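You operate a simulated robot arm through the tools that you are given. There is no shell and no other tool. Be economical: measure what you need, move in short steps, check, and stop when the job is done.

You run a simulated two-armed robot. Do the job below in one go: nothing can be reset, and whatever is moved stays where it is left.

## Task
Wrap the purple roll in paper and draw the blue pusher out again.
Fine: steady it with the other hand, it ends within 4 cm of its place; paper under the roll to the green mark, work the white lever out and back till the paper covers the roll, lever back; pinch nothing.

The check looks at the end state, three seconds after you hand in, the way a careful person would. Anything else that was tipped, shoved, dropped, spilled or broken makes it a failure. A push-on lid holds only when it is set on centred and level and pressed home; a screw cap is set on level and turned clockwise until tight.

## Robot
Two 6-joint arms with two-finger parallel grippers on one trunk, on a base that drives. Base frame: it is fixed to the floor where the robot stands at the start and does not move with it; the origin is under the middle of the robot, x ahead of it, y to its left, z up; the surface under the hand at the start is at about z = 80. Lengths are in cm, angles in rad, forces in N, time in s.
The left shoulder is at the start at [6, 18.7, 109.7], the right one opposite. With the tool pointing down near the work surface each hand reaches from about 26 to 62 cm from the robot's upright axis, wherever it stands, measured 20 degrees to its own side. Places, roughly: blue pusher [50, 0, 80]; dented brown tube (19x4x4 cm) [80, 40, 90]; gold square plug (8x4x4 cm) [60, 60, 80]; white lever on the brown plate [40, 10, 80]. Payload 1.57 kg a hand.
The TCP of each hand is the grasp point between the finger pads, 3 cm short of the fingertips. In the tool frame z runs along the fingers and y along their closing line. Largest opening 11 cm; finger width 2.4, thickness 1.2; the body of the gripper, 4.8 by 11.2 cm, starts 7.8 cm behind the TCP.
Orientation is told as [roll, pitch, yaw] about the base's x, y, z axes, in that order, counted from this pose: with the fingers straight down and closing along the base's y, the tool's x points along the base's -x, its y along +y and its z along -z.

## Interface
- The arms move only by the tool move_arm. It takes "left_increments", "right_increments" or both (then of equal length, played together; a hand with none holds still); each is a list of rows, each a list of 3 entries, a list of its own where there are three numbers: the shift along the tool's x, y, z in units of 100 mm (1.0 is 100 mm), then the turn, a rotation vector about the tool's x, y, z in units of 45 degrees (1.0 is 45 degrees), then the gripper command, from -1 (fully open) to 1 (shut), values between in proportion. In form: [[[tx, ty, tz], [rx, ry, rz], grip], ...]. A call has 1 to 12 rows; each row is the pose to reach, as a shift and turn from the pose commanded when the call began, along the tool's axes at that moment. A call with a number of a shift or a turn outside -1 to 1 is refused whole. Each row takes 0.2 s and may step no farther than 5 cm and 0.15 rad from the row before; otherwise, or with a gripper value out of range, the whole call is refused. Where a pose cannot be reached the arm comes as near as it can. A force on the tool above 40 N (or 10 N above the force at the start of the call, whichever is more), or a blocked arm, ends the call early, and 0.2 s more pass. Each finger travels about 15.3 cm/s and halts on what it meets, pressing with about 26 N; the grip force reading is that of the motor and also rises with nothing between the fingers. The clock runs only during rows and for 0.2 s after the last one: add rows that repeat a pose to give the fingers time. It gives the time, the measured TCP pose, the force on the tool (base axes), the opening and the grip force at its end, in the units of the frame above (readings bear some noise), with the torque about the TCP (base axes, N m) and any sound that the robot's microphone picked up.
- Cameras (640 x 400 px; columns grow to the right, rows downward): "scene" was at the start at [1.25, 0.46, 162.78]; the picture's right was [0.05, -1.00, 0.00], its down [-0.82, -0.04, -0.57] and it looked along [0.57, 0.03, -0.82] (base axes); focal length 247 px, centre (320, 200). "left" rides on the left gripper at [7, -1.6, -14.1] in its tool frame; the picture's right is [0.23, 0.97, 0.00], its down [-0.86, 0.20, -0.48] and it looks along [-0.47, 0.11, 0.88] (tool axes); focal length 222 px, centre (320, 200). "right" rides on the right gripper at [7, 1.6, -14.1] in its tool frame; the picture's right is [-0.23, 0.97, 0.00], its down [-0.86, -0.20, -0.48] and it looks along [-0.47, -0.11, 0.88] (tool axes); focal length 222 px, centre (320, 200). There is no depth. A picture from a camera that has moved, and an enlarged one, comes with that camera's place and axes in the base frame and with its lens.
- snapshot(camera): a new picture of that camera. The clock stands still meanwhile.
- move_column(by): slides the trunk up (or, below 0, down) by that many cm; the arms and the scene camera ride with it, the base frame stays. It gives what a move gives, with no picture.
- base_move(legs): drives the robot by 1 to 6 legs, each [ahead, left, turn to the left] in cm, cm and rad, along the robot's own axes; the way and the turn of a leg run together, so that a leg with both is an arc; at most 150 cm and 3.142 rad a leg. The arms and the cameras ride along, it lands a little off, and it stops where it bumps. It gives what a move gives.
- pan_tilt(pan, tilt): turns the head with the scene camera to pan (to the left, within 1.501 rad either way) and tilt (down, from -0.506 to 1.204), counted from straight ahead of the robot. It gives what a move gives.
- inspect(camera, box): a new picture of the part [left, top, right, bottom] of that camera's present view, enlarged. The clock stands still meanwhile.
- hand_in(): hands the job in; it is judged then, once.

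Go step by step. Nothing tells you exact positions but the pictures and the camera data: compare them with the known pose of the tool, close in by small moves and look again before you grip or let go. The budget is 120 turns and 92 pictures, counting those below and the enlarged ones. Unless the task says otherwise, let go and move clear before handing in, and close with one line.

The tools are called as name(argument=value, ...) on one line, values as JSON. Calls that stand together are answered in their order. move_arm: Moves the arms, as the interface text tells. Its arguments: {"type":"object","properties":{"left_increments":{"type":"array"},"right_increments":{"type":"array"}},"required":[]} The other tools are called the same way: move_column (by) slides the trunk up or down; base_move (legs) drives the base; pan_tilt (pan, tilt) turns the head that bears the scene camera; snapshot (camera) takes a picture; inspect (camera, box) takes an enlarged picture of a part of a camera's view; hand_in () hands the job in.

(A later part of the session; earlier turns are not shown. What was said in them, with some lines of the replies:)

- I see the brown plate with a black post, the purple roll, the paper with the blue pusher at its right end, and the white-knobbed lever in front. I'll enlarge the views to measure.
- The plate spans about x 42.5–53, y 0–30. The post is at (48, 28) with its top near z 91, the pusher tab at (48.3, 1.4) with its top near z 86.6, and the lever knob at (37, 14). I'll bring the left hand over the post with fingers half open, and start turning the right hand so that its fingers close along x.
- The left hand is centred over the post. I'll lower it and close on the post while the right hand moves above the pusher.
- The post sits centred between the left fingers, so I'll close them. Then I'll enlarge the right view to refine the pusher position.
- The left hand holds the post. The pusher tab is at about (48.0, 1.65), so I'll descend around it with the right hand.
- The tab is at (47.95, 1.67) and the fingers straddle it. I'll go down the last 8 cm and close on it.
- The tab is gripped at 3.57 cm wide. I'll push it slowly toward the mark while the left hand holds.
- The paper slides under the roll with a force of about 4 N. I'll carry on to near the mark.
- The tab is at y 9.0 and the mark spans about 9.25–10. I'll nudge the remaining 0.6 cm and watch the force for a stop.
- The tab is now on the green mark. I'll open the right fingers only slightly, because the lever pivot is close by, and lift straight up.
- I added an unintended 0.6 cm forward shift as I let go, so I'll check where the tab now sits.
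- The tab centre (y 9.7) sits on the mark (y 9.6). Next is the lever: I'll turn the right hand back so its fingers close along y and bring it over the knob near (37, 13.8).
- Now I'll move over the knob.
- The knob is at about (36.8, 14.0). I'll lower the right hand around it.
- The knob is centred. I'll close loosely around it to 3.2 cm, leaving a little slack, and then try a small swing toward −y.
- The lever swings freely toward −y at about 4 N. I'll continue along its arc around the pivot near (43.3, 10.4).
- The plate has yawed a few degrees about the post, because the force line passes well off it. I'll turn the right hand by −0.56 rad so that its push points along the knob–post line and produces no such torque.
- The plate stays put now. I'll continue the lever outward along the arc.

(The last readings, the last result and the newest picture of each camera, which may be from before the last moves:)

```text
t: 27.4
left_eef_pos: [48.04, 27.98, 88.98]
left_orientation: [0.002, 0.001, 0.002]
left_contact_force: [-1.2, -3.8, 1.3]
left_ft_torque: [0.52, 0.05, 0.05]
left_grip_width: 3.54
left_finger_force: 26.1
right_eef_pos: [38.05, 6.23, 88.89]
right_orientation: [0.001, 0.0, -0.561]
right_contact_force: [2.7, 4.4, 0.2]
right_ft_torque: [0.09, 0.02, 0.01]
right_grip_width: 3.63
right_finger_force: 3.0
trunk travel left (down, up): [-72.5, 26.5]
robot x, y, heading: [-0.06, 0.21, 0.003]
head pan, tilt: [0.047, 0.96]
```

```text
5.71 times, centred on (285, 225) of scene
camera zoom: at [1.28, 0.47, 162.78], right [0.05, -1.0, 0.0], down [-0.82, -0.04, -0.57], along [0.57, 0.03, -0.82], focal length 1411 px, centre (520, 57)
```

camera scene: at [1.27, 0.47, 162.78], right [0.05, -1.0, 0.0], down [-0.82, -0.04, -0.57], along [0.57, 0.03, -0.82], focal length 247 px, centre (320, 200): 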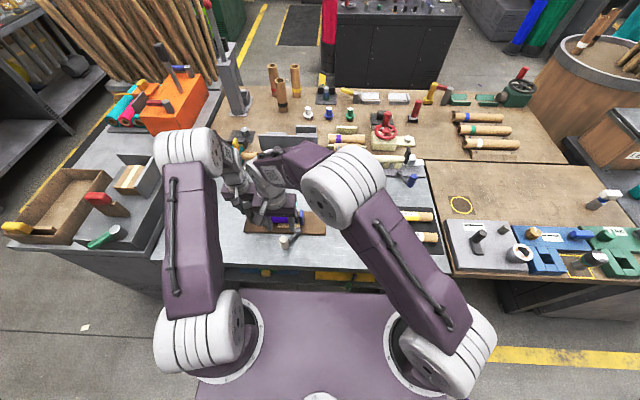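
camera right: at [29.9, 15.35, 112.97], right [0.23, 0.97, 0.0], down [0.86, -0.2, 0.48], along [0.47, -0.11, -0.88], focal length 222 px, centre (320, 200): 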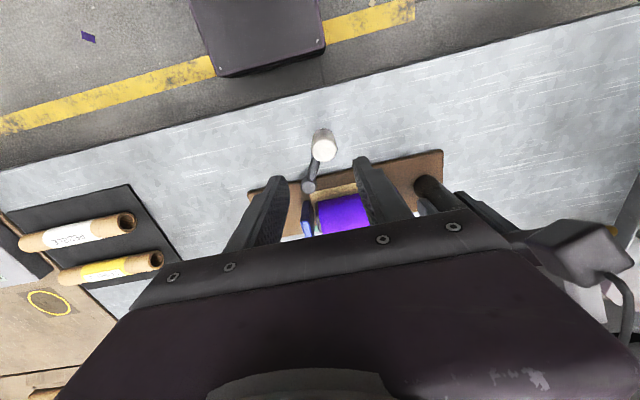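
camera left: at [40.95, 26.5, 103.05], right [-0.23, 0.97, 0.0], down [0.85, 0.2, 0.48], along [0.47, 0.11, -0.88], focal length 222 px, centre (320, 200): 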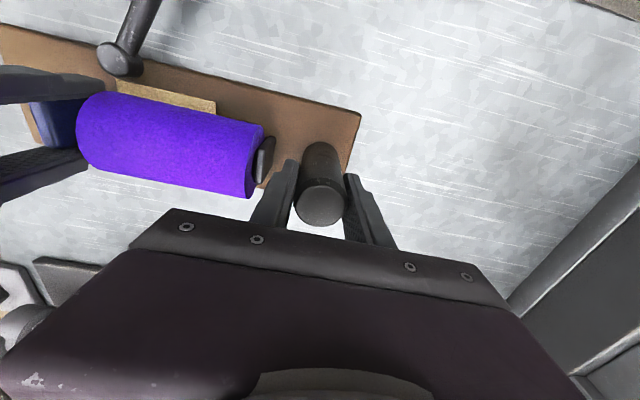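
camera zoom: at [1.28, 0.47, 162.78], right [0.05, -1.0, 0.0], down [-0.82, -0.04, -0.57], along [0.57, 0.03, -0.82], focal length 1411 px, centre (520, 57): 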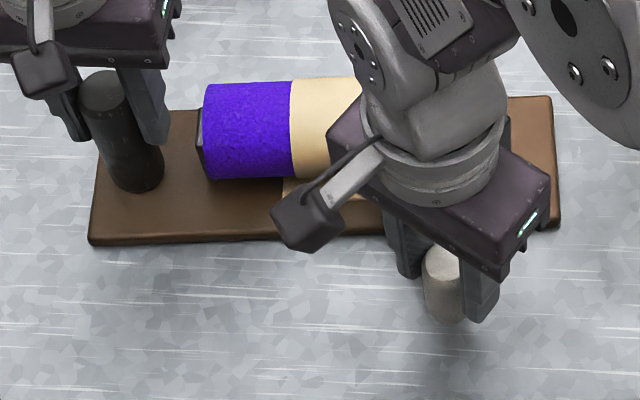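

The roll is partly wrapped, so the stroke counts. I'll bring the lever back to rest along the same arc.

move_arm(right_increments=[[[0.06, 0.035, 0], [0, 0, 0], 0.42], [[0.117, 0.067, 0], [0, 0, 0], 0.42], [[0.17, 0.11, 0], [0, 0, 0], 0.42], [[0.221, 0.154, 0], [0, 0, 0], 0.42], [[0.267, 0.205, 0], [0, 0, 0], 0.42], [[0.309, 0.257, 0], [0, 0, 0], 0.42], [[0.345, 0.315, 0], [0, 0, 0], 0.42], [[0.377, 0.372, 0], [0, 0, 0], 0.42], [[0.417, 0.473, 0], [0, 0, 0], 0.42], [[0.43, 0.53, 0], [0, 0, 0], 0.42], [[0.44, 0.58, 0], [0, 0, 0], 0.42], [[0.44, 0.58, 0], [0, 0, 0], 0.42]])

inspect(camera="left", box=[0, 0, 320, 200])

inspect(camera="scene", box=[230, 190, 340, 260])

```text
t: 30.0
left_eef_pos: [48.02, 28.01, 88.97]
left_orientation: [-0.001, 0.0, 0.0]
left_contact_force: [0.8, 0.5, 0.4]
left_ft_torque: [0.49, 0.05, -0.18]
left_grip_width: 3.5
left_finger_force: 26.0
right_eef_pos: [37.4, 13.55, 88.88]
right_orientation: [0.0, 0.0, -0.561]
right_contact_force: [0.5, 0.1, 0.6]
right_ft_torque: [0.02, 0.0, -0.03]
right_grip_width: 3.21
right_finger_force: 0.2
trunk travel left (down, up): [-72.5, 26.5]
robot x, y, heading: [-0.04, -0.39, 0.001]
head pan, tilt: [0.047, 0.96]
```

```text
2.00 times, centred on (160, 100) of left
camera zoom: at [40.96, 26.47, 103.06], right [-0.23, 0.97, 0.0], down [0.86, 0.2, 0.48], along [0.47, 0.11, -0.88], focal length 444 px, centre (640, 400)
```

zoom: 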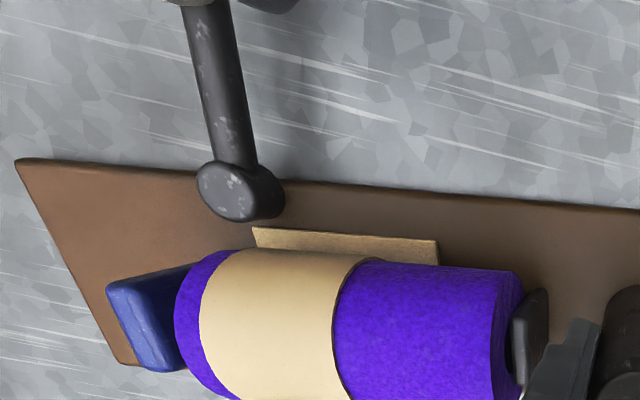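

```text
5.71 times, centred on (285, 225) of scene
camera zoom: at [1.28, 0.44, 162.78], right [0.05, -1.0, 0.0], down [-0.82, -0.04, -0.57], along [0.57, 0.03, -0.82], focal length 1411 px, centre (520, 57)
```

zoom: 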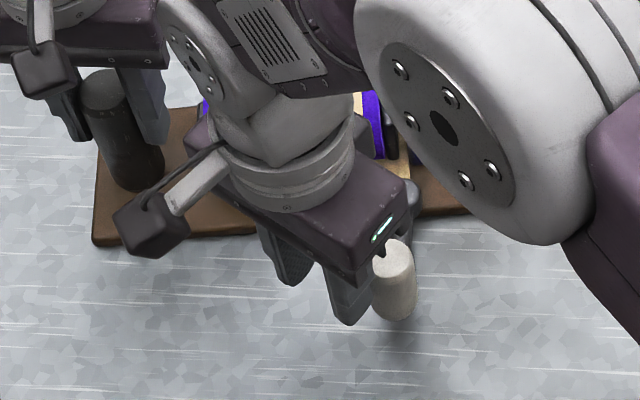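

The knob slipped out of my loose cage on the way back, and the plate has yawed about 9° in total about the post. I'll lift clear, square the hand, and next time grip the knob firmly so its position controls both the lever and the plate angle.

move_arm(right_increments=[[[0, 0, -0.25], [0, 0, 0], 0.42], [[0, 0, -0.5], [0, 0, 0], 0.3], [[0, 0, -0.75], [0, 0, 0], 0.1], [[-0.05, -0.1, -0.8], [0, 0, -0.18], 0.0], [[-0.1, -0.2, -0.8], [0, 0, -0.36], 0.0], [[-0.15, -0.28, -0.8], [0, 0, -0.54], 0.0], [[-0.2, -0.31, -0.8], [0, 0, -0.713], 0.0], [[-0.29, -0.29, -0.8], [0, 0, -0.713], 0.0], [[-0.29, -0.29, -0.8], [0, 0, -0.713], 0.0]])

snapshot(camera="right")

inspect(camera="scene", box=[230, 190, 340, 260])

```text
t: 32.0
left_eef_pos: [48.02, 28.03, 88.85]
left_orientation: [0.0, 0.0, 0.003]
left_contact_force: [-0.7, 0.3, -0.1]
left_ft_torque: [-0.34, 0.07, -0.18]
left_grip_width: 3.56
left_finger_force: 25.4
right_eef_pos: [38.36, 9.53, 96.8]
right_orientation: [0.001, 0.0, 0.001]
right_contact_force: [0.8, 0.6, 0.1]
right_ft_torque: [0.05, 0.02, 0.01]
right_grip_width: 5.5
right_finger_force: 0.1
trunk travel left (down, up): [-72.5, 26.5]
robot x, y, heading: [0.13, 0.29, -0.002]
head pan, tilt: [0.047, 0.96]
```

```text
54 pictures are left
camera right: at [31.35, 11.09, 110.98], right [0.23, 0.97, 0.0], down [0.86, -0.2, 0.48], along [0.47, -0.11, -0.88], focal length 222 px, centre (320, 200)
```

right: 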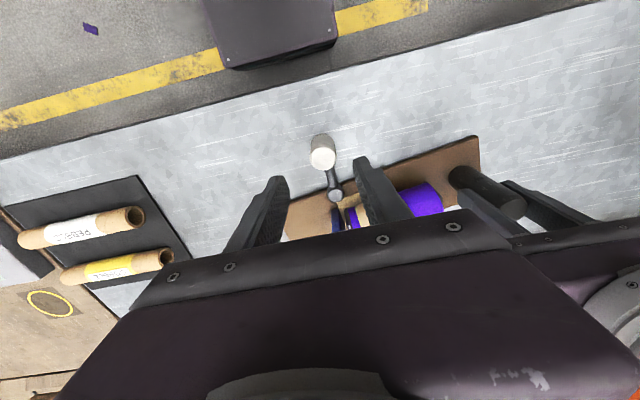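

```text
5.71 times, centred on (285, 225) of scene
camera zoom: at [1.26, 0.45, 162.78], right [0.05, -1.0, 0.0], down [-0.82, -0.04, -0.57], along [0.57, 0.03, -0.82], focal length 1411 px, centre (520, 57)
```

zoom: 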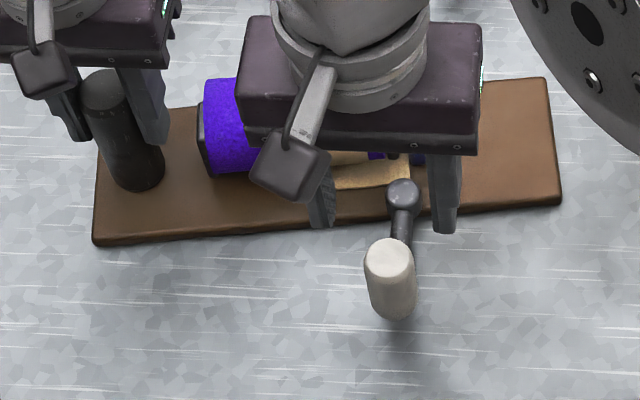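

The knob is at (38.3, 9.55) and the pivot at (46.2, 9.8). I'll lower straight down and grip the knob firmly.

move_arm(right_increments=[[[0, 0, 0.25], [0, 0, 0], 0.0], [[0, 0, 0.5], [0, 0, 0], 0.0], [[0, 0, 0.7], [0, 0, 0], 0.0], [[0, 0, 0.81], [0, 0, 0], 0.0], [[0, 0, 0.81], [0, 0, 0], 0.2], [[0, 0, 0.81], [0, 0, 0], 0.4], [[0, 0, 0.81], [0, 0, 0], 0.6], [[0, 0, 0.81], [0, 0, 0], 0.8], [[0, 0, 0.81], [0, 0, 0], 0.8]])

inspect(camera="scene", box=[230, 190, 340, 260])

```text
t: 34.0
left_eef_pos: [47.98, 27.96, 89.01]
left_orientation: [-0.001, 0.0, 0.0]
left_contact_force: [-1.8, -3.2, 1.2]
left_ft_torque: [0.52, 0.23, -0.14]
left_grip_width: 3.51
left_finger_force: 26.1
right_eef_pos: [38.4, 9.61, 88.94]
right_orientation: [-0.001, 0.0, 0.0]
right_contact_force: [2.5, 2.8, 0.2]
right_ft_torque: [-0.27, -0.16, 0.09]
right_grip_width: 2.89
right_finger_force: 26.0
trunk travel left (down, up): [-72.5, 26.5]
robot x, y, heading: [-0.02, 0.06, 0.002]
head pan, tilt: [0.047, 0.96]
```

```text
5.71 times, centred on (285, 225) of scene
camera zoom: at [1.28, 0.46, 162.78], right [0.05, -1.0, 0.0], down [-0.82, -0.04, -0.57], along [0.57, 0.03, -0.82], focal length 1411 px, centre (520, 57)
```

zoom: 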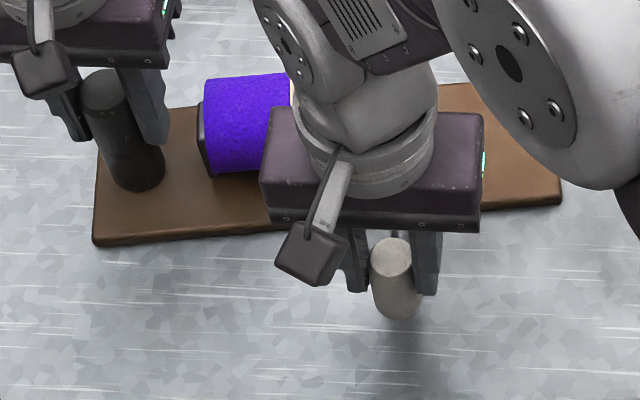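

The knob is firmly held. I'll pull it back so the plate swings back to its original angle while the lever keeps its direction.

move_arm(right_increments=[[[0.04, 0.017, 0], [0, 0, 0], 0.8], [[0.08, 0.034, 0], [0, 0, 0], 0.8], [[0.12, 0.05, 0], [0, 0, 0], 0.8], [[0.16, 0.067, 0], [0, 0, 0], 0.8], [[0.2, 0.085, 0], [0, 0, 0], 0.8], [[0.24, 0.1, 0], [0, 0, 0], 0.8], [[0.26, 0.11, 0], [0, 0, 0], 0.8], [[0.26, 0.11, 0], [0, 0, 0], 0.8]])

inspect(camera="left", box=[0, 0, 320, 200])

inspect(camera="scene", box=[230, 190, 340, 260])

```text
t: 35.8
left_eef_pos: [47.93, 28.1, 88.94]
left_orientation: [0.001, -0.001, 0.0]
left_contact_force: [-5.8, -3.1, 0.5]
left_ft_torque: [0.46, -0.24, -0.26]
left_grip_width: 3.54
left_finger_force: 26.3
right_eef_pos: [35.71, 10.62, 88.83]
right_orientation: [-0.001, -0.002, 0.0]
right_contact_force: [7.1, 1.8, 8.8]
right_ft_torque: [-0.32, -0.46, 0.01]
right_grip_width: 2.9
right_finger_force: 25.6
trunk travel left (down, up): [-72.5, 26.5]
robot x, y, heading: [-0.21, -0.03, 0.001]
head pan, tilt: [0.047, 0.96]
```

```text
2.00 times, centred on (160, 100) of left
camera zoom: at [40.92, 26.47, 103.07], right [-0.23, 0.97, 0.0], down [0.86, 0.2, 0.48], along [0.47, 0.11, -0.88], focal length 444 px, centre (640, 400)
```

zoom: 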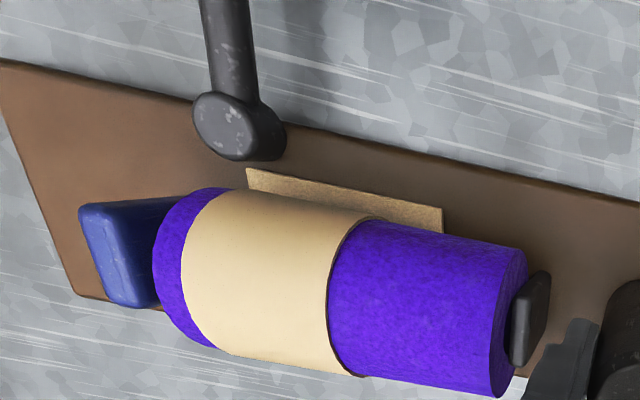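

```text
5.71 times, centred on (285, 225) of scene
camera zoom: at [1.23, 0.43, 162.78], right [0.05, -1.0, 0.0], down [-0.82, -0.04, -0.57], along [0.57, 0.03, -0.82], focal length 1411 px, centre (520, 57)
```

zoom: 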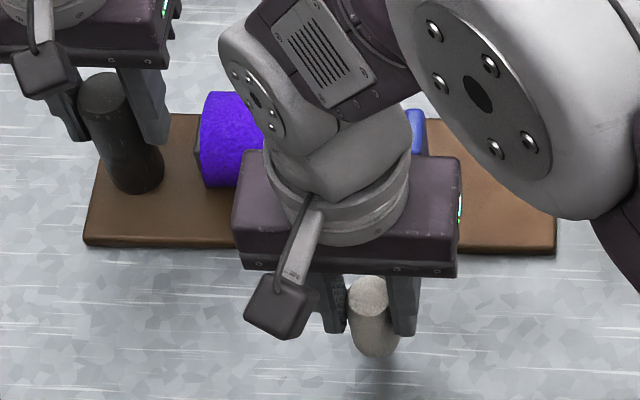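

The plate is back at nearly its original angle. I'll now swing the lever to its rest side along the true arc, turning the hand with it.

move_arm(right_increments=[[[0, 0.033, 0], [0, 0, 0.056], 0.8], [[-0.003, 0.067, 0], [0, 0, 0.111], 0.8], [[-0.007, 0.1, 0], [0, 0, 0.167], 0.8], [[-0.012, 0.134, 0], [0, 0, 0.222], 0.8], [[-0.019, 0.167, 0], [0, 0, 0.278], 0.8], [[-0.026, 0.199, 0], [0, 0, 0.333], 0.8], [[-0.036, 0.231, 0], [0, 0, 0.389], 0.8], [[-0.046, 0.263, 0], [0, 0, 0.444], 0.8], [[-0.058, 0.294, 0], [0, 0, 0.5], 0.8], [[-0.072, 0.325, 0], [0, 0, 0.556], 0.8], [[-0.072, 0.325, 0], [0, 0, 0.556], 0.8]])

inspect(camera="left", box=[0, 0, 320, 200])

```text
t: 38.2
left_eef_pos: [48.08, 28.03, 88.97]
left_orientation: [0.0, -0.002, -0.001]
left_contact_force: [4.4, 3.6, -0.8]
left_ft_torque: [-0.55, -0.49, 0.18]
left_grip_width: 3.55
left_finger_force: 25.7
right_eef_pos: [36.45, 13.77, 88.76]
right_orientation: [0.002, -0.001, -0.436]
right_contact_force: [-2.7, -3.7, 7.8]
right_ft_torque: [0.22, -0.16, -0.17]
right_grip_width: 2.87
right_finger_force: 26.4
trunk travel left (down, up): [-72.5, 26.5]
robot x, y, heading: [0.3, -0.3, 0.004]
head pan, tilt: [0.047, 0.96]
```

```text
2.00 times, centred on (160, 100) of left
camera zoom: at [40.94, 26.49, 103.09], right [-0.23, 0.97, 0.0], down [0.85, 0.2, 0.48], along [0.47, 0.11, -0.88], focal length 444 px, centre (640, 400)
```

zoom: 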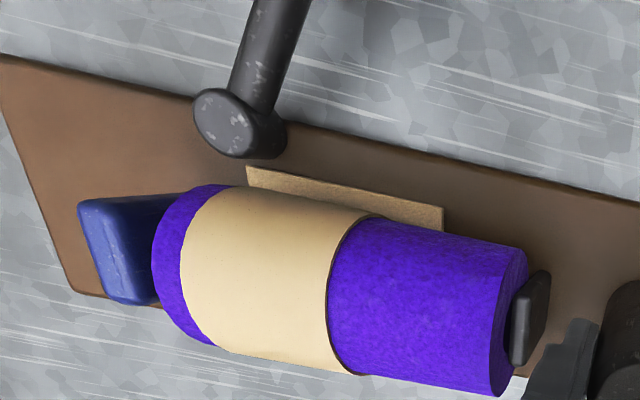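

The lever is nearly at rest. I'll nudge a few degrees more to meet its stop.

move_arm(right_increments=[[[0, 0.02, 0], [0, 0, 0.033], 0.8], [[0, 0.04, 0], [0, 0, 0.067], 0.8], [[0, 0.055, 0], [0, 0, 0.09], 0.8], [[0, 0.055, 0], [0, 0, 0.09], 0.8]])

inspect(camera="left", box=[0, 0, 320, 200])

```text
t: 39.2
left_eef_pos: [47.96, 28.12, 88.98]
left_orientation: [0.001, -0.002, -0.001]
left_contact_force: [5.4, 8.6, 0.7]
left_ft_torque: [-0.58, -0.45, -0.01]
left_grip_width: 3.56
left_finger_force: 26.2
right_eef_pos: [36.63, 14.35, 88.67]
right_orientation: [-0.002, 0.0, -0.507]
right_contact_force: [-4.2, -10.7, 10.8]
right_ft_torque: [-0.05, -0.33, -0.05]
right_grip_width: 2.89
right_finger_force: 26.3
trunk travel left (down, up): [-72.5, 26.5]
robot x, y, heading: [0.09, 0.01, 0.003]
head pan, tilt: [0.047, 0.96]
```

```text
2.00 times, centred on (160, 100) of left
camera zoom: at [40.92, 26.48, 103.09], right [-0.23, 0.97, 0.0], down [0.85, 0.2, 0.48], along [0.47, 0.11, -0.88], focal length 444 px, centre (640, 400)
```

zoom: 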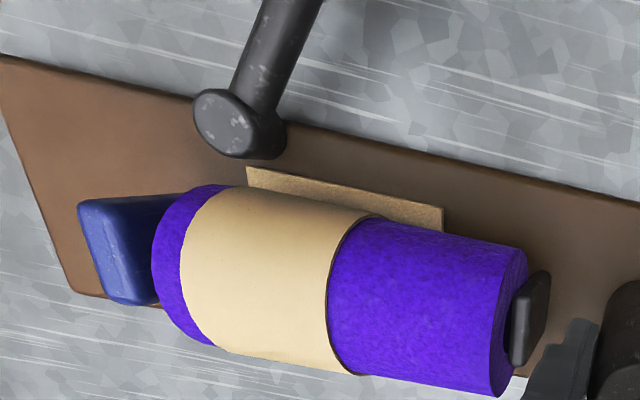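

The lever is at its stop, with the force rising to about 11 N. I'll start the second stroke out with a firm grip, following the arc.

move_arm(right_increments=[[[-0.003, -0.067, 0], [0, 0, -0.111], 0.8], [[-0.012, -0.134, 0], [0, 0, -0.222], 0.8], [[-0.026, -0.199, 0], [0, 0, -0.333], 0.8], [[-0.046, -0.263, 0], [0, 0, -0.444], 0.8], [[-0.072, -0.325, 0], [0, 0, -0.556], 0.8], [[-0.103, -0.385, 0], [0, 0, -0.667], 0.8], [[-0.139, -0.442, 0], [0, 0, -0.778], 0.8], [[-0.18, -0.495, 0], [0, 0, -0.889], 0.8]])

move_arm(right_increments=[[[-0.003, -0.067, 0], [0, 0, -0.111], 0.8], [[-0.012, -0.134, 0], [0, 0, -0.222], 0.8], [[-0.026, -0.199, 0], [0, 0, -0.333], 0.8], [[-0.046, -0.263, 0], [0, 0, -0.444], 0.8], [[-0.046, -0.263, 0], [0, 0, -0.444], 0.8]])

inspect(camera="left", box=[0, 0, 320, 200])

inspect(camera="scene", box=[230, 190, 340, 260])

```text
t: 41.0
left_eef_pos: [48.02, 28.01, 88.94]
left_orientation: [0.0, 0.0, -0.002]
left_contact_force: [0.4, -2.2, 4.2]
left_ft_torque: [0.38, 0.32, 0.02]
left_grip_width: 3.55
left_finger_force: 26.1
right_eef_pos: [35.95, 9.2, 88.6]
right_orientation: [-0.001, 0.001, 0.192]
right_contact_force: [0.4, 2.2, 0.2]
right_ft_torque: [-0.29, 0.12, -0.06]
right_grip_width: 2.85
right_finger_force: 26.5
trunk travel left (down, up): [-72.5, 26.5]
robot x, y, heading: [0.35, -0.3, -0.001]
head pan, tilt: [0.047, 0.96]
```

```text
t: 42.2
left_eef_pos: [48.01, 27.98, 88.9]
left_orientation: [0.0, 0.0, 0.0]
left_contact_force: [1.7, -1.0, 0.7]
left_ft_torque: [0.46, 0.47, 0.22]
left_grip_width: 3.56
left_finger_force: 26.1
right_eef_pos: [36.83, 6.64, 88.84]
right_orientation: [-0.001, 0.001, 0.541]
right_contact_force: [-1.6, 0.9, -0.3]
right_ft_torque: [-0.38, -0.06, 0.11]
right_grip_width: 2.91
right_finger_force: 26.6
trunk travel left (down, up): [-72.5, 26.5]
robot x, y, heading: [0.05, 0.21, 0.001]
head pan, tilt: [0.047, 0.96]
```

```text
2.00 times, centred on (160, 100) of left
camera zoom: at [40.94, 26.49, 103.06], right [-0.23, 0.97, 0.0], down [0.86, 0.2, 0.48], along [0.47, 0.11, -0.88], focal length 444 px, centre (640, 400)
```

zoom: 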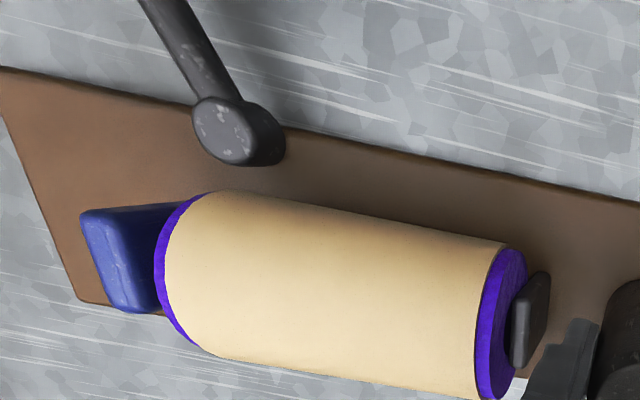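

```text
5.71 times, centred on (285, 225) of scene
camera zoom: at [1.25, 0.46, 162.78], right [0.05, -1.0, 0.0], down [-0.82, -0.04, -0.57], along [0.57, 0.03, -0.82], focal length 1411 px, centre (520, 57)
```

zoom: 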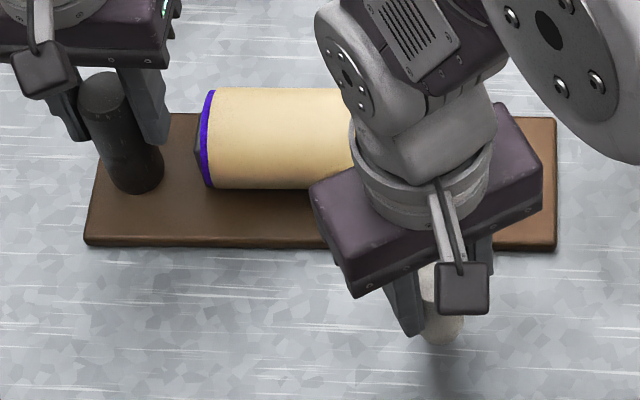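

The roll is now covered along its length and the loose sheet is gone. I'll swing the lever back to its rest stop.

move_arm(right_increments=[[[-0.003, 0.067, 0], [0, 0, 0.111], 0.8], [[-0.012, 0.134, 0], [0, 0, 0.222], 0.8], [[-0.026, 0.199, 0], [0, 0, 0.333], 0.8], [[-0.046, 0.263, 0], [0, 0, 0.444], 0.8], [[-0.072, 0.325, 0], [0, 0, 0.556], 0.8], [[-0.103, 0.385, 0], [0, 0, 0.667], 0.8], [[-0.139, 0.442, 0], [0, 0, 0.778], 0.8], [[-0.18, 0.495, 0], [0, 0, 0.889], 0.8]])

move_arm(right_increments=[[[-0.003, 0.067, 0], [0, 0, 0.111], 0.8], [[-0.012, 0.134, 0], [0, 0, 0.222], 0.8], [[-0.026, 0.199, 0], [0, 0, 0.333], 0.8], [[-0.046, 0.263, 0], [0, 0, 0.444], 0.8], [[-0.046, 0.263, 0], [0, 0, 0.444], 0.8]])

inspect(camera="left", box=[0, 0, 320, 200])

```text
t: 44.0
left_eef_pos: [48.04, 28.14, 88.94]
left_orientation: [0.0, -0.001, 0.001]
left_contact_force: [-1.0, 1.6, 0.6]
left_ft_torque: [0.5, -0.23, -0.27]
left_grip_width: 3.56
left_finger_force: 26.0
right_eef_pos: [35.91, 11.77, 88.78]
right_orientation: [-0.001, 0.0, -0.16]
right_contact_force: [2.6, -1.9, 3.8]
right_ft_torque: [-0.45, -0.11, 0.08]
right_grip_width: 2.92
right_finger_force: 26.2
trunk travel left (down, up): [-72.5, 26.5]
robot x, y, heading: [0.07, 0.25, -0.003]
head pan, tilt: [0.047, 0.96]
```

```text
t: 45.2
left_eef_pos: [47.97, 28.14, 89.0]
left_orientation: [0.0, -0.002, 0.0]
left_contact_force: [3.4, 7.4, -1.1]
left_ft_torque: [-0.64, -0.58, -0.12]
left_grip_width: 3.54
left_finger_force: 25.4
right_eef_pos: [36.72, 14.37, 88.76]
right_orientation: [-0.002, -0.001, -0.509]
right_contact_force: [-1.9, -10.6, 10.3]
right_ft_torque: [-0.01, -0.49, -0.06]
right_grip_width: 2.87
right_finger_force: 26.1
trunk travel left (down, up): [-72.5, 26.5]
robot x, y, heading: [-0.24, -0.14, 0.006]
head pan, tilt: [0.047, 0.96]
```

```text
2.00 times, centred on (160, 100) of left
camera zoom: at [40.99, 26.5, 103.07], right [-0.23, 0.97, 0.0], down [0.85, 0.2, 0.48], along [0.47, 0.11, -0.88], focal length 444 px, centre (640, 400)
```

zoom: 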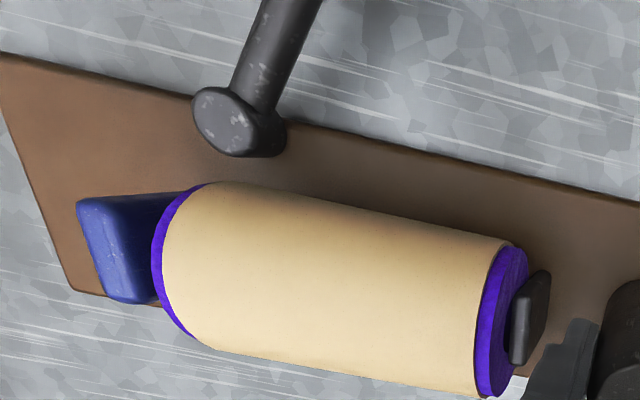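

The lever is at its stop. I'll let go of the knob, lift straight up, and start turning the hand back for the pusher.

move_arm(right_increments=[[[0, -0.02, 0], [0, 0, 0], 0.4], [[0, -0.02, 0], [0, 0, 0], 0.1], [[0, -0.02, 0], [0, 0, 0], 0.0], [[0, -0.02, -0.15], [0, 0, 0], 0.0], [[0, -0.02, -0.4], [0, 0, 0], 0.0], [[0, -0.02, -0.7], [0, 0, 0], 0.0], [[0, -0.02, -1.0], [0, 0, 0], 0.0], [[0, -0.02, -1.0], [0, 0, 0], 0.0]])

move_arm(right_increments=[[[0, 0, 0], [0, 0, -0.17], 0.0], [[0, 0, 0], [0, 0, -0.34], 0.0], [[0, 0, 0], [0, 0, -0.51], 0.0], [[0, 0, 0], [0, 0, -0.68], 0.0], [[0, 0, 0], [0, 0, -0.85], 0.0], [[0, 0, 0], [0, 0, -1.0], 0.0]])

move_arm(right_increments=[[[0, 0, 0], [0, 0, -0.17], 0.0], [[0, 0, 0], [0, 0, -0.34], 0.0], [[0, 0, 0], [0, 0, -0.51], 0.0], [[0, 0, 0], [0, 0, -0.68], 0.0], [[0, 0, 0], [0, 0, -0.85], 0.0], [[0, 0, 0], [0, 0, -1.0], 0.0]])

inspect(camera="scene", box=[230, 190, 340, 260])

```text
t: 47.0
left_eef_pos: [47.93, 27.95, 89.07]
left_orientation: [0.001, 0.0, 0.0]
left_contact_force: [-0.1, -2.4, 0.6]
left_ft_torque: [0.26, 0.28, 0.12]
left_grip_width: 3.56
left_finger_force: 25.9
right_eef_pos: [36.63, 14.19, 98.83]
right_orientation: [0.0, 0.0, -0.507]
right_contact_force: [-0.5, 0.8, -0.3]
right_ft_torque: [0.01, 0.0, -0.01]
right_grip_width: 5.5
right_finger_force: 0.0
trunk travel left (down, up): [-72.5, 26.5]
robot x, y, heading: [-0.11, -0.2, -0.001]
head pan, tilt: [0.047, 0.96]
```

```text
t: 48.4
left_eef_pos: [47.95, 27.91, 88.99]
left_orientation: [-0.001, -0.001, 0.001]
left_contact_force: [-0.3, -1.3, 0.8]
left_ft_torque: [-0.56, 0.25, -0.08]
left_grip_width: 3.58
left_finger_force: 26.1
right_eef_pos: [36.54, 14.26, 98.7]
right_orientation: [0.001, 0.0, 0.281]
right_contact_force: [0.1, 0.2, 0.0]
right_ft_torque: [-0.04, -0.03, -0.02]
right_grip_width: 5.5
right_finger_force: 0.0
trunk travel left (down, up): [-72.5, 26.5]
robot x, y, heading: [0.12, -0.16, -0.003]
head pan, tilt: [0.047, 0.96]
```

```text
t: 49.8
left_eef_pos: [47.97, 28.06, 88.81]
left_orientation: [0.0, 0.0, 0.001]
left_contact_force: [-0.6, -1.3, 0.2]
left_ft_torque: [-0.5, 0.29, -0.04]
left_grip_width: 3.55
left_finger_force: 26.3
right_eef_pos: [36.52, 14.33, 98.64]
right_orientation: [0.0, -0.001, 1.065]
right_contact_force: [0.1, 0.3, 0.3]
right_ft_torque: [-0.02, 0.04, 0.0]
right_grip_width: 5.51
right_finger_force: 0.1
trunk travel left (down, up): [-72.5, 26.5]
robot x, y, heading: [-0.37, -0.41, -0.0]
head pan, tilt: [0.047, 0.96]
```

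```text
5.71 times, centred on (285, 225) of scene
camera zoom: at [1.25, 0.45, 162.78], right [0.05, -1.0, 0.0], down [-0.82, -0.04, -0.57], along [0.57, 0.03, -0.82], focal length 1411 px, centre (520, 57)
```

zoom: 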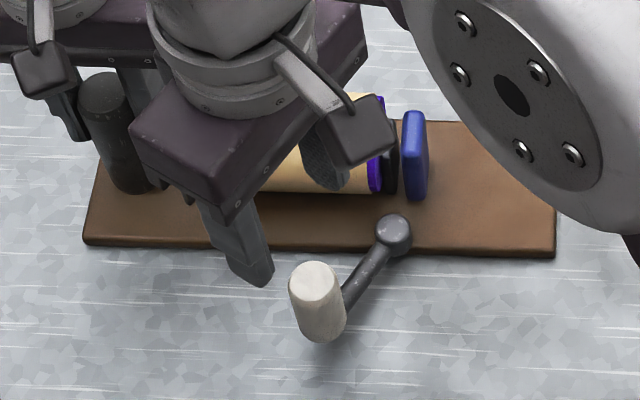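

The lever looks at rest as at the start. I'll bring the right hand back over the pusher with its fingers closing along x.

move_arm(right_increments=[[[-0.02, -0.2, 0], [0, 0, -0.13], 0.0], [[-0.04, -0.4, 0], [0, 0, -0.26], 0.0], [[-0.06, -0.6, 0], [0, 0, -0.39], 0.0], [[-0.08, -0.8, 0], [0, 0, -0.52], 0.0], [[-0.1, -1.0, 0], [0, 0, -0.645], 0.0], [[-0.1, -1.0, 0], [0, 0, -0.645], 0.0]])

inspect(camera="right", box=[220, 80, 460, 230])

```text
t: 51.2
left_eef_pos: [48.05, 28.06, 88.95]
left_orientation: [0.0, 0.001, -0.001]
left_contact_force: [0.3, -0.6, -0.1]
left_ft_torque: [0.29, 0.28, 0.0]
left_grip_width: 3.55
left_finger_force: 26.0
right_eef_pos: [45.85, 10.27, 98.74]
right_orientation: [0.002, 0.0, 1.571]
right_contact_force: [-0.6, 0.8, 0.4]
right_ft_torque: [-0.02, 0.01, 0.02]
right_grip_width: 5.51
right_finger_force: 0.1
trunk travel left (down, up): [-72.5, 26.5]
robot x, y, heading: [0.13, 0.35, 0.001]
head pan, tilt: [0.047, 0.96]
```

```text
2.67 times, centred on (340, 155) of right
camera zoom: at [44.2, 3.13, 112.94], right [-0.97, 0.23, 0.0], down [0.2, 0.86, 0.48], along [0.11, 0.47, -0.88], focal length 592 px, centre (267, 320)
```

zoom: 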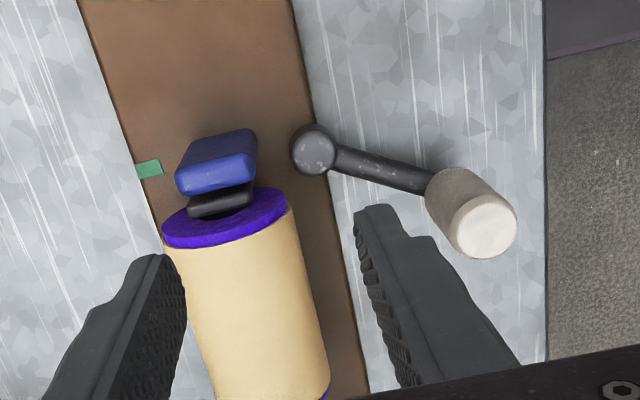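

The tab is at (48.05, 9.55). I'll align over it, narrow the fingers to 4.6 cm and go down in two steps.

move_arm(right_increments=[[[0.05, -0.1, 0], [0, 0, 0], 0.1], [[0.095, -0.218, 0], [0, 0, 0], 0.16], [[0.095, -0.218, 0.3], [0, 0, 0], 0.16], [[0.095, -0.218, 0.6], [0, 0, 0], 0.16], [[0.095, -0.218, 0.75], [0, 0, 0], 0.16], [[0.095, -0.218, 0.75], [0, 0, 0], 0.16]])

inspect(camera="right", box=[220, 80, 460, 230])

```text
t: 52.6
left_eef_pos: [47.96, 28.0, 89.04]
left_orientation: [0.001, 0.0, 0.0]
left_contact_force: [-0.2, 1.2, 1.4]
left_ft_torque: [-0.2, 0.3, -0.06]
left_grip_width: 3.53
left_finger_force: 26.0
right_eef_pos: [48.11, 9.29, 91.18]
right_orientation: [0.001, 0.001, 1.571]
right_contact_force: [0.2, -0.2, 0.1]
right_ft_torque: [-0.04, -0.01, 0.03]
right_grip_width: 4.62
right_finger_force: 0.1
trunk travel left (down, up): [-72.5, 26.5]
robot x, y, heading: [-0.03, 0.07, 0.0]
head pan, tilt: [0.047, 0.96]
```

```text
2.67 times, centred on (340, 155) of right
camera zoom: at [46.37, 2.23, 105.43], right [-0.97, 0.23, 0.0], down [0.2, 0.85, 0.48], along [0.11, 0.47, -0.88], focal length 592 px, centre (267, 320)
```

zoom: 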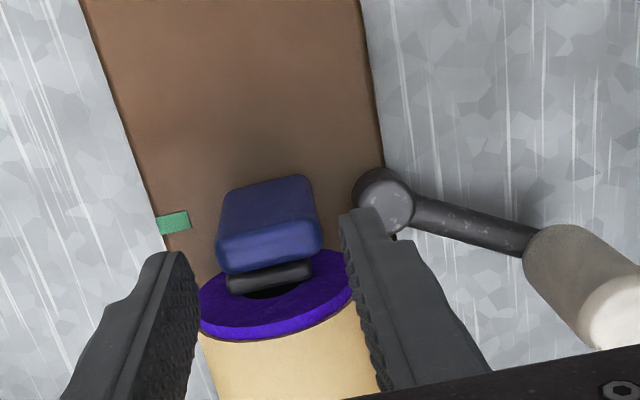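

The fingers straddle the tab and clear the pivot. I'll go down and grip.

move_arm(right_increments=[[[0, 0, 0.15], [0, 0, 0], 0.16], [[0, 0, 0.3], [0, 0, 0], 0.16], [[0, 0, 0.42], [0, 0, 0], 0.16], [[0, 0, 0.48], [0, 0, 0], 0.16], [[0, 0, 0.48], [0, 0, 0], 0.4], [[0, 0, 0.48], [0, 0, 0], 0.6], [[0, 0, 0.48], [0, 0, 0], 0.8], [[0, 0, 0.48], [0, 0, 0], 0.8]])

inspect(camera="right", box=[220, 80, 460, 230])

```text
t: 54.4
left_eef_pos: [47.96, 28.06, 89.07]
left_orientation: [0.001, 0.0, 0.0]
left_contact_force: [-0.5, 0.5, 0.0]
left_ft_torque: [0.59, -0.02, 0.0]
left_grip_width: 3.57
left_finger_force: 25.8
right_eef_pos: [47.98, 9.36, 86.5]
right_orientation: [-0.001, 0.0, 1.571]
right_contact_force: [-0.8, -0.3, 1.7]
right_ft_torque: [-0.31, 0.0, 0.31]
right_grip_width: 3.57
right_finger_force: 25.7
trunk travel left (down, up): [-72.5, 26.5]
robot x, y, heading: [-0.18, 0.13, -0.001]
head pan, tilt: [0.047, 0.96]
```

```text
2.67 times, centred on (340, 155) of right
camera zoom: at [46.32, 2.3, 100.62], right [-0.97, 0.23, 0.0], down [0.2, 0.86, 0.48], along [0.11, 0.47, -0.88], focal length 592 px, centre (267, 320)
```

zoom: 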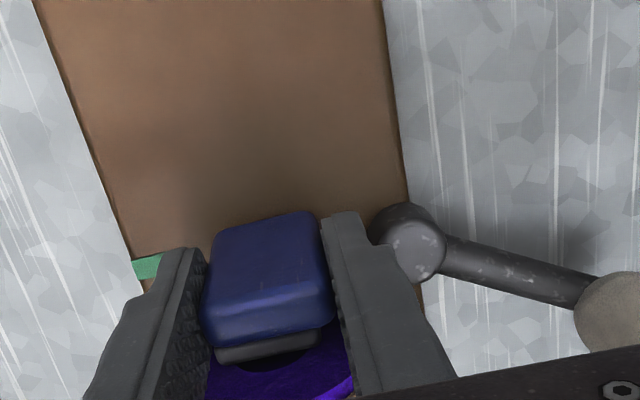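

The tab is gripped. I'll draw the pusher back about 8 cm to its starting place.

move_arm(right_increments=[[[0.06, 0, 0], [0, 0, 0], 0.8], [[0.13, 0, 0], [0, 0, 0], 0.8], [[0.21, 0, 0], [0, 0, 0], 0.8], [[0.29, 0, 0], [0, 0, 0], 0.8], [[0.37, 0, 0], [0, 0, 0], 0.8], [[0.45, 0, 0], [0, 0, 0], 0.8], [[0.53, 0, 0], [0, 0, 0], 0.8], [[0.61, 0, 0], [0, 0, 0], 0.8], [[0.68, 0, 0], [0, 0, 0], 0.8], [[0.74, 0, 0], [0, 0, 0], 0.8], [[0.79, 0, 0], [0, 0, 0], 0.8], [[0.79, 0, 0], [0, 0, 0], 0.8]])

inspect(camera="scene", box=[220, 180, 350, 260])

inspect(camera="left", box=[0, 0, 320, 200])

```text
t: 57.0
left_eef_pos: [47.93, 28.06, 88.92]
left_orientation: [-0.001, 0.001, 0.001]
left_contact_force: [1.0, -8.5, 0.2]
left_ft_torque: [0.58, 0.05, -0.18]
left_grip_width: 3.55
left_finger_force: 26.0
right_eef_pos: [48.1, 1.46, 86.46]
right_orientation: [-0.001, -0.001, 1.571]
right_contact_force: [0.2, 10.2, 4.7]
right_ft_torque: [0.13, 0.15, 0.3]
right_grip_width: 3.57
right_finger_force: 25.8
trunk travel left (down, up): [-72.5, 26.5]
robot x, y, heading: [0.41, -0.26, 0.006]
head pan, tilt: [0.047, 0.96]
```

```text
4.92 times, centred on (285, 220) of scene
camera zoom: at [1.25, 0.48, 162.78], right [0.05, -1.0, 0.0], down [-0.82, -0.04, -0.57], along [0.57, 0.03, -0.82], focal length 1216 px, centre (492, 102)
```

zoom: 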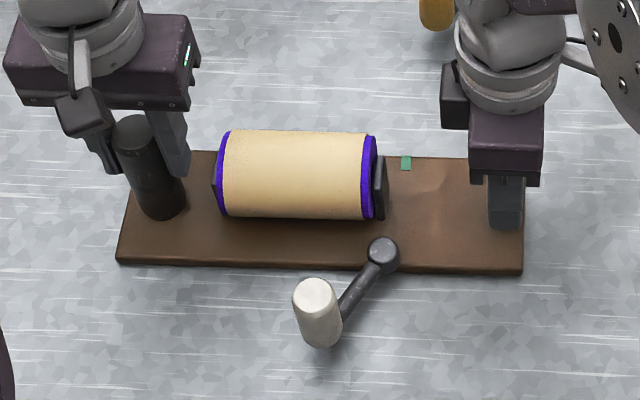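

```text
2.00 times, centred on (160, 100) of left
camera zoom: at [40.94, 26.48, 103.07], right [-0.23, 0.97, 0.0], down [0.86, 0.2, 0.48], along [0.47, 0.11, -0.88], focal length 444 px, centre (640, 400)
```

zoom: 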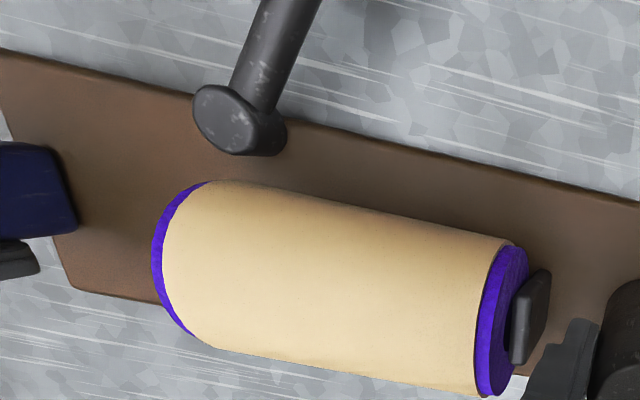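

The pusher is back at its stop, the lever is at rest and the plate is where it was. I'll let go of the pusher and lift.

move_arm(right_increments=[[[-0.01, 0, 0], [0, 0, 0], 0.5], [[-0.01, 0, 0], [0, 0, 0], 0.2], [[-0.01, 0, 0], [0, 0, 0], 0.0], [[-0.01, 0, -0.15], [0, 0, 0], 0.0], [[-0.01, 0, -0.4], [0, 0, 0], 0.0], [[-0.01, 0, -0.7], [0, 0, 0], 0.0], [[-0.01, 0, -1.0], [0, 0, 0], 0.0], [[-0.01, 0, -1.0], [0, 0, 0], 0.0]])

move_arm(left_increments=[[[0, 0, 0], [0, 0, 0], 0.2], [[0, 0, 0], [0, 0, 0], 0.0], [[0, 0, 0], [0, 0, 0], -0.09], [[0, 0, 0], [0, 0, 0], -0.09], [[0, 0, -0.25], [0, 0, 0], -0.09], [[0, 0, -0.5], [0, 0, 0], -0.09], [[0, 0, -0.75], [0, 0, 0], -0.09], [[0, 0, -1.0], [0, 0, 0], -0.09], [[0, 0, -1.0], [0, 0, 0], -0.09]])

inspect(camera="scene", box=[220, 180, 350, 260])

snapshot(camera="left")

inspect(camera="right", box=[220, 80, 460, 230])

```text
t: 58.8
left_eef_pos: [48.09, 28.08, 89.03]
left_orientation: [-0.002, 0.0, -0.002]
left_contact_force: [-1.1, 0.4, 0.6]
left_ft_torque: [0.43, 0.09, -0.05]
left_grip_width: 3.55
left_finger_force: 26.4
right_eef_pos: [48.0, 1.51, 96.45]
right_orientation: [0.0, 0.001, 1.57]
right_contact_force: [0.4, -1.0, -0.6]
right_ft_torque: [0.02, -0.01, 0.02]
right_grip_width: 5.49
right_finger_force: 0.0
trunk travel left (down, up): [-72.5, 26.5]
robot x, y, heading: [-0.25, 0.3, -0.006]
head pan, tilt: [0.047, 0.96]
```

```text
t: 60.8
left_eef_pos: [48.11, 28.07, 98.81]
left_orientation: [0.0, 0.001, 0.0]
left_contact_force: [-0.5, -0.2, -0.3]
left_ft_torque: [-0.02, -0.03, -0.01]
left_grip_width: 5.99
left_finger_force: 0.1
right_eef_pos: [47.96, 1.47, 96.32]
right_orientation: [-0.001, 0.001, 1.571]
right_contact_force: [1.4, -0.4, -0.1]
right_ft_torque: [0.0, 0.0, 0.03]
right_grip_width: 5.5
right_finger_force: 0.0
trunk travel left (down, up): [-72.5, 26.5]
robot x, y, heading: [0.02, 0.2, 0.004]
head pan, tilt: [0.047, 0.96]
```

```text
4.92 times, centred on (285, 220) of scene
camera zoom: at [1.3, 0.48, 162.78], right [0.05, -1.0, 0.0], down [-0.82, -0.04, -0.57], along [0.57, 0.03, -0.82], focal length 1216 px, centre (492, 102)
```

zoom: 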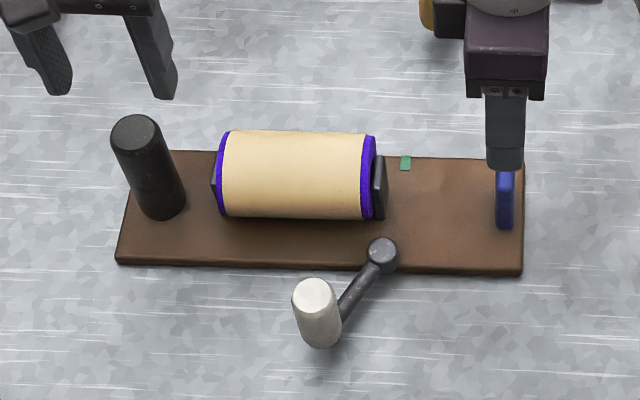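

```text
37 pictures are left
camera left: at [40.97, 26.57, 113.09], right [-0.23, 0.97, 0.0], down [0.86, 0.2, 0.48], along [0.47, 0.11, -0.88], focal length 222 px, centre (320, 200)
```

left: 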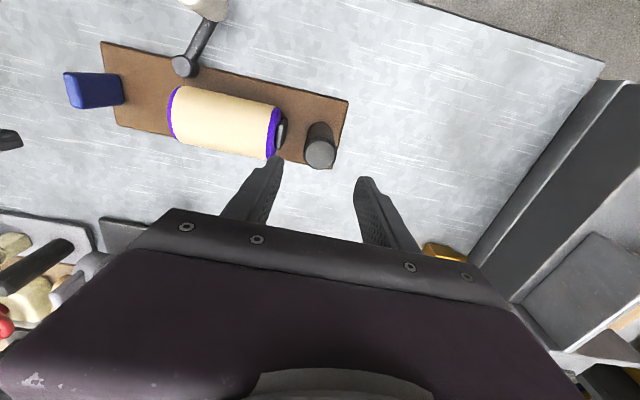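

```text
2.67 times, centred on (340, 155) of right
camera zoom: at [46.32, -5.52, 110.62], right [-0.97, 0.23, 0.0], down [0.2, 0.86, 0.48], along [0.11, 0.47, -0.88], focal length 592 px, centre (267, 320)
```

zoom: 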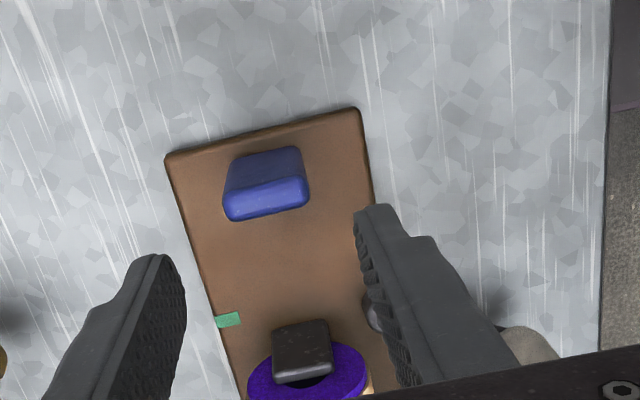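

Everything matches the start layout to within millimetres: the roll is wrapped, the pusher is out, the lever is at rest and both hands are clear. I'm handing in.

hand_in()

```text
The job is handed in.
```

The purple roll is wrapped in paper, the blue pusher is drawn back out to its start, and the white lever is at rest. The plate swung about 9° around the post during the first stroke, but I brought it back to within millimetres of its place. Both hands are clear.
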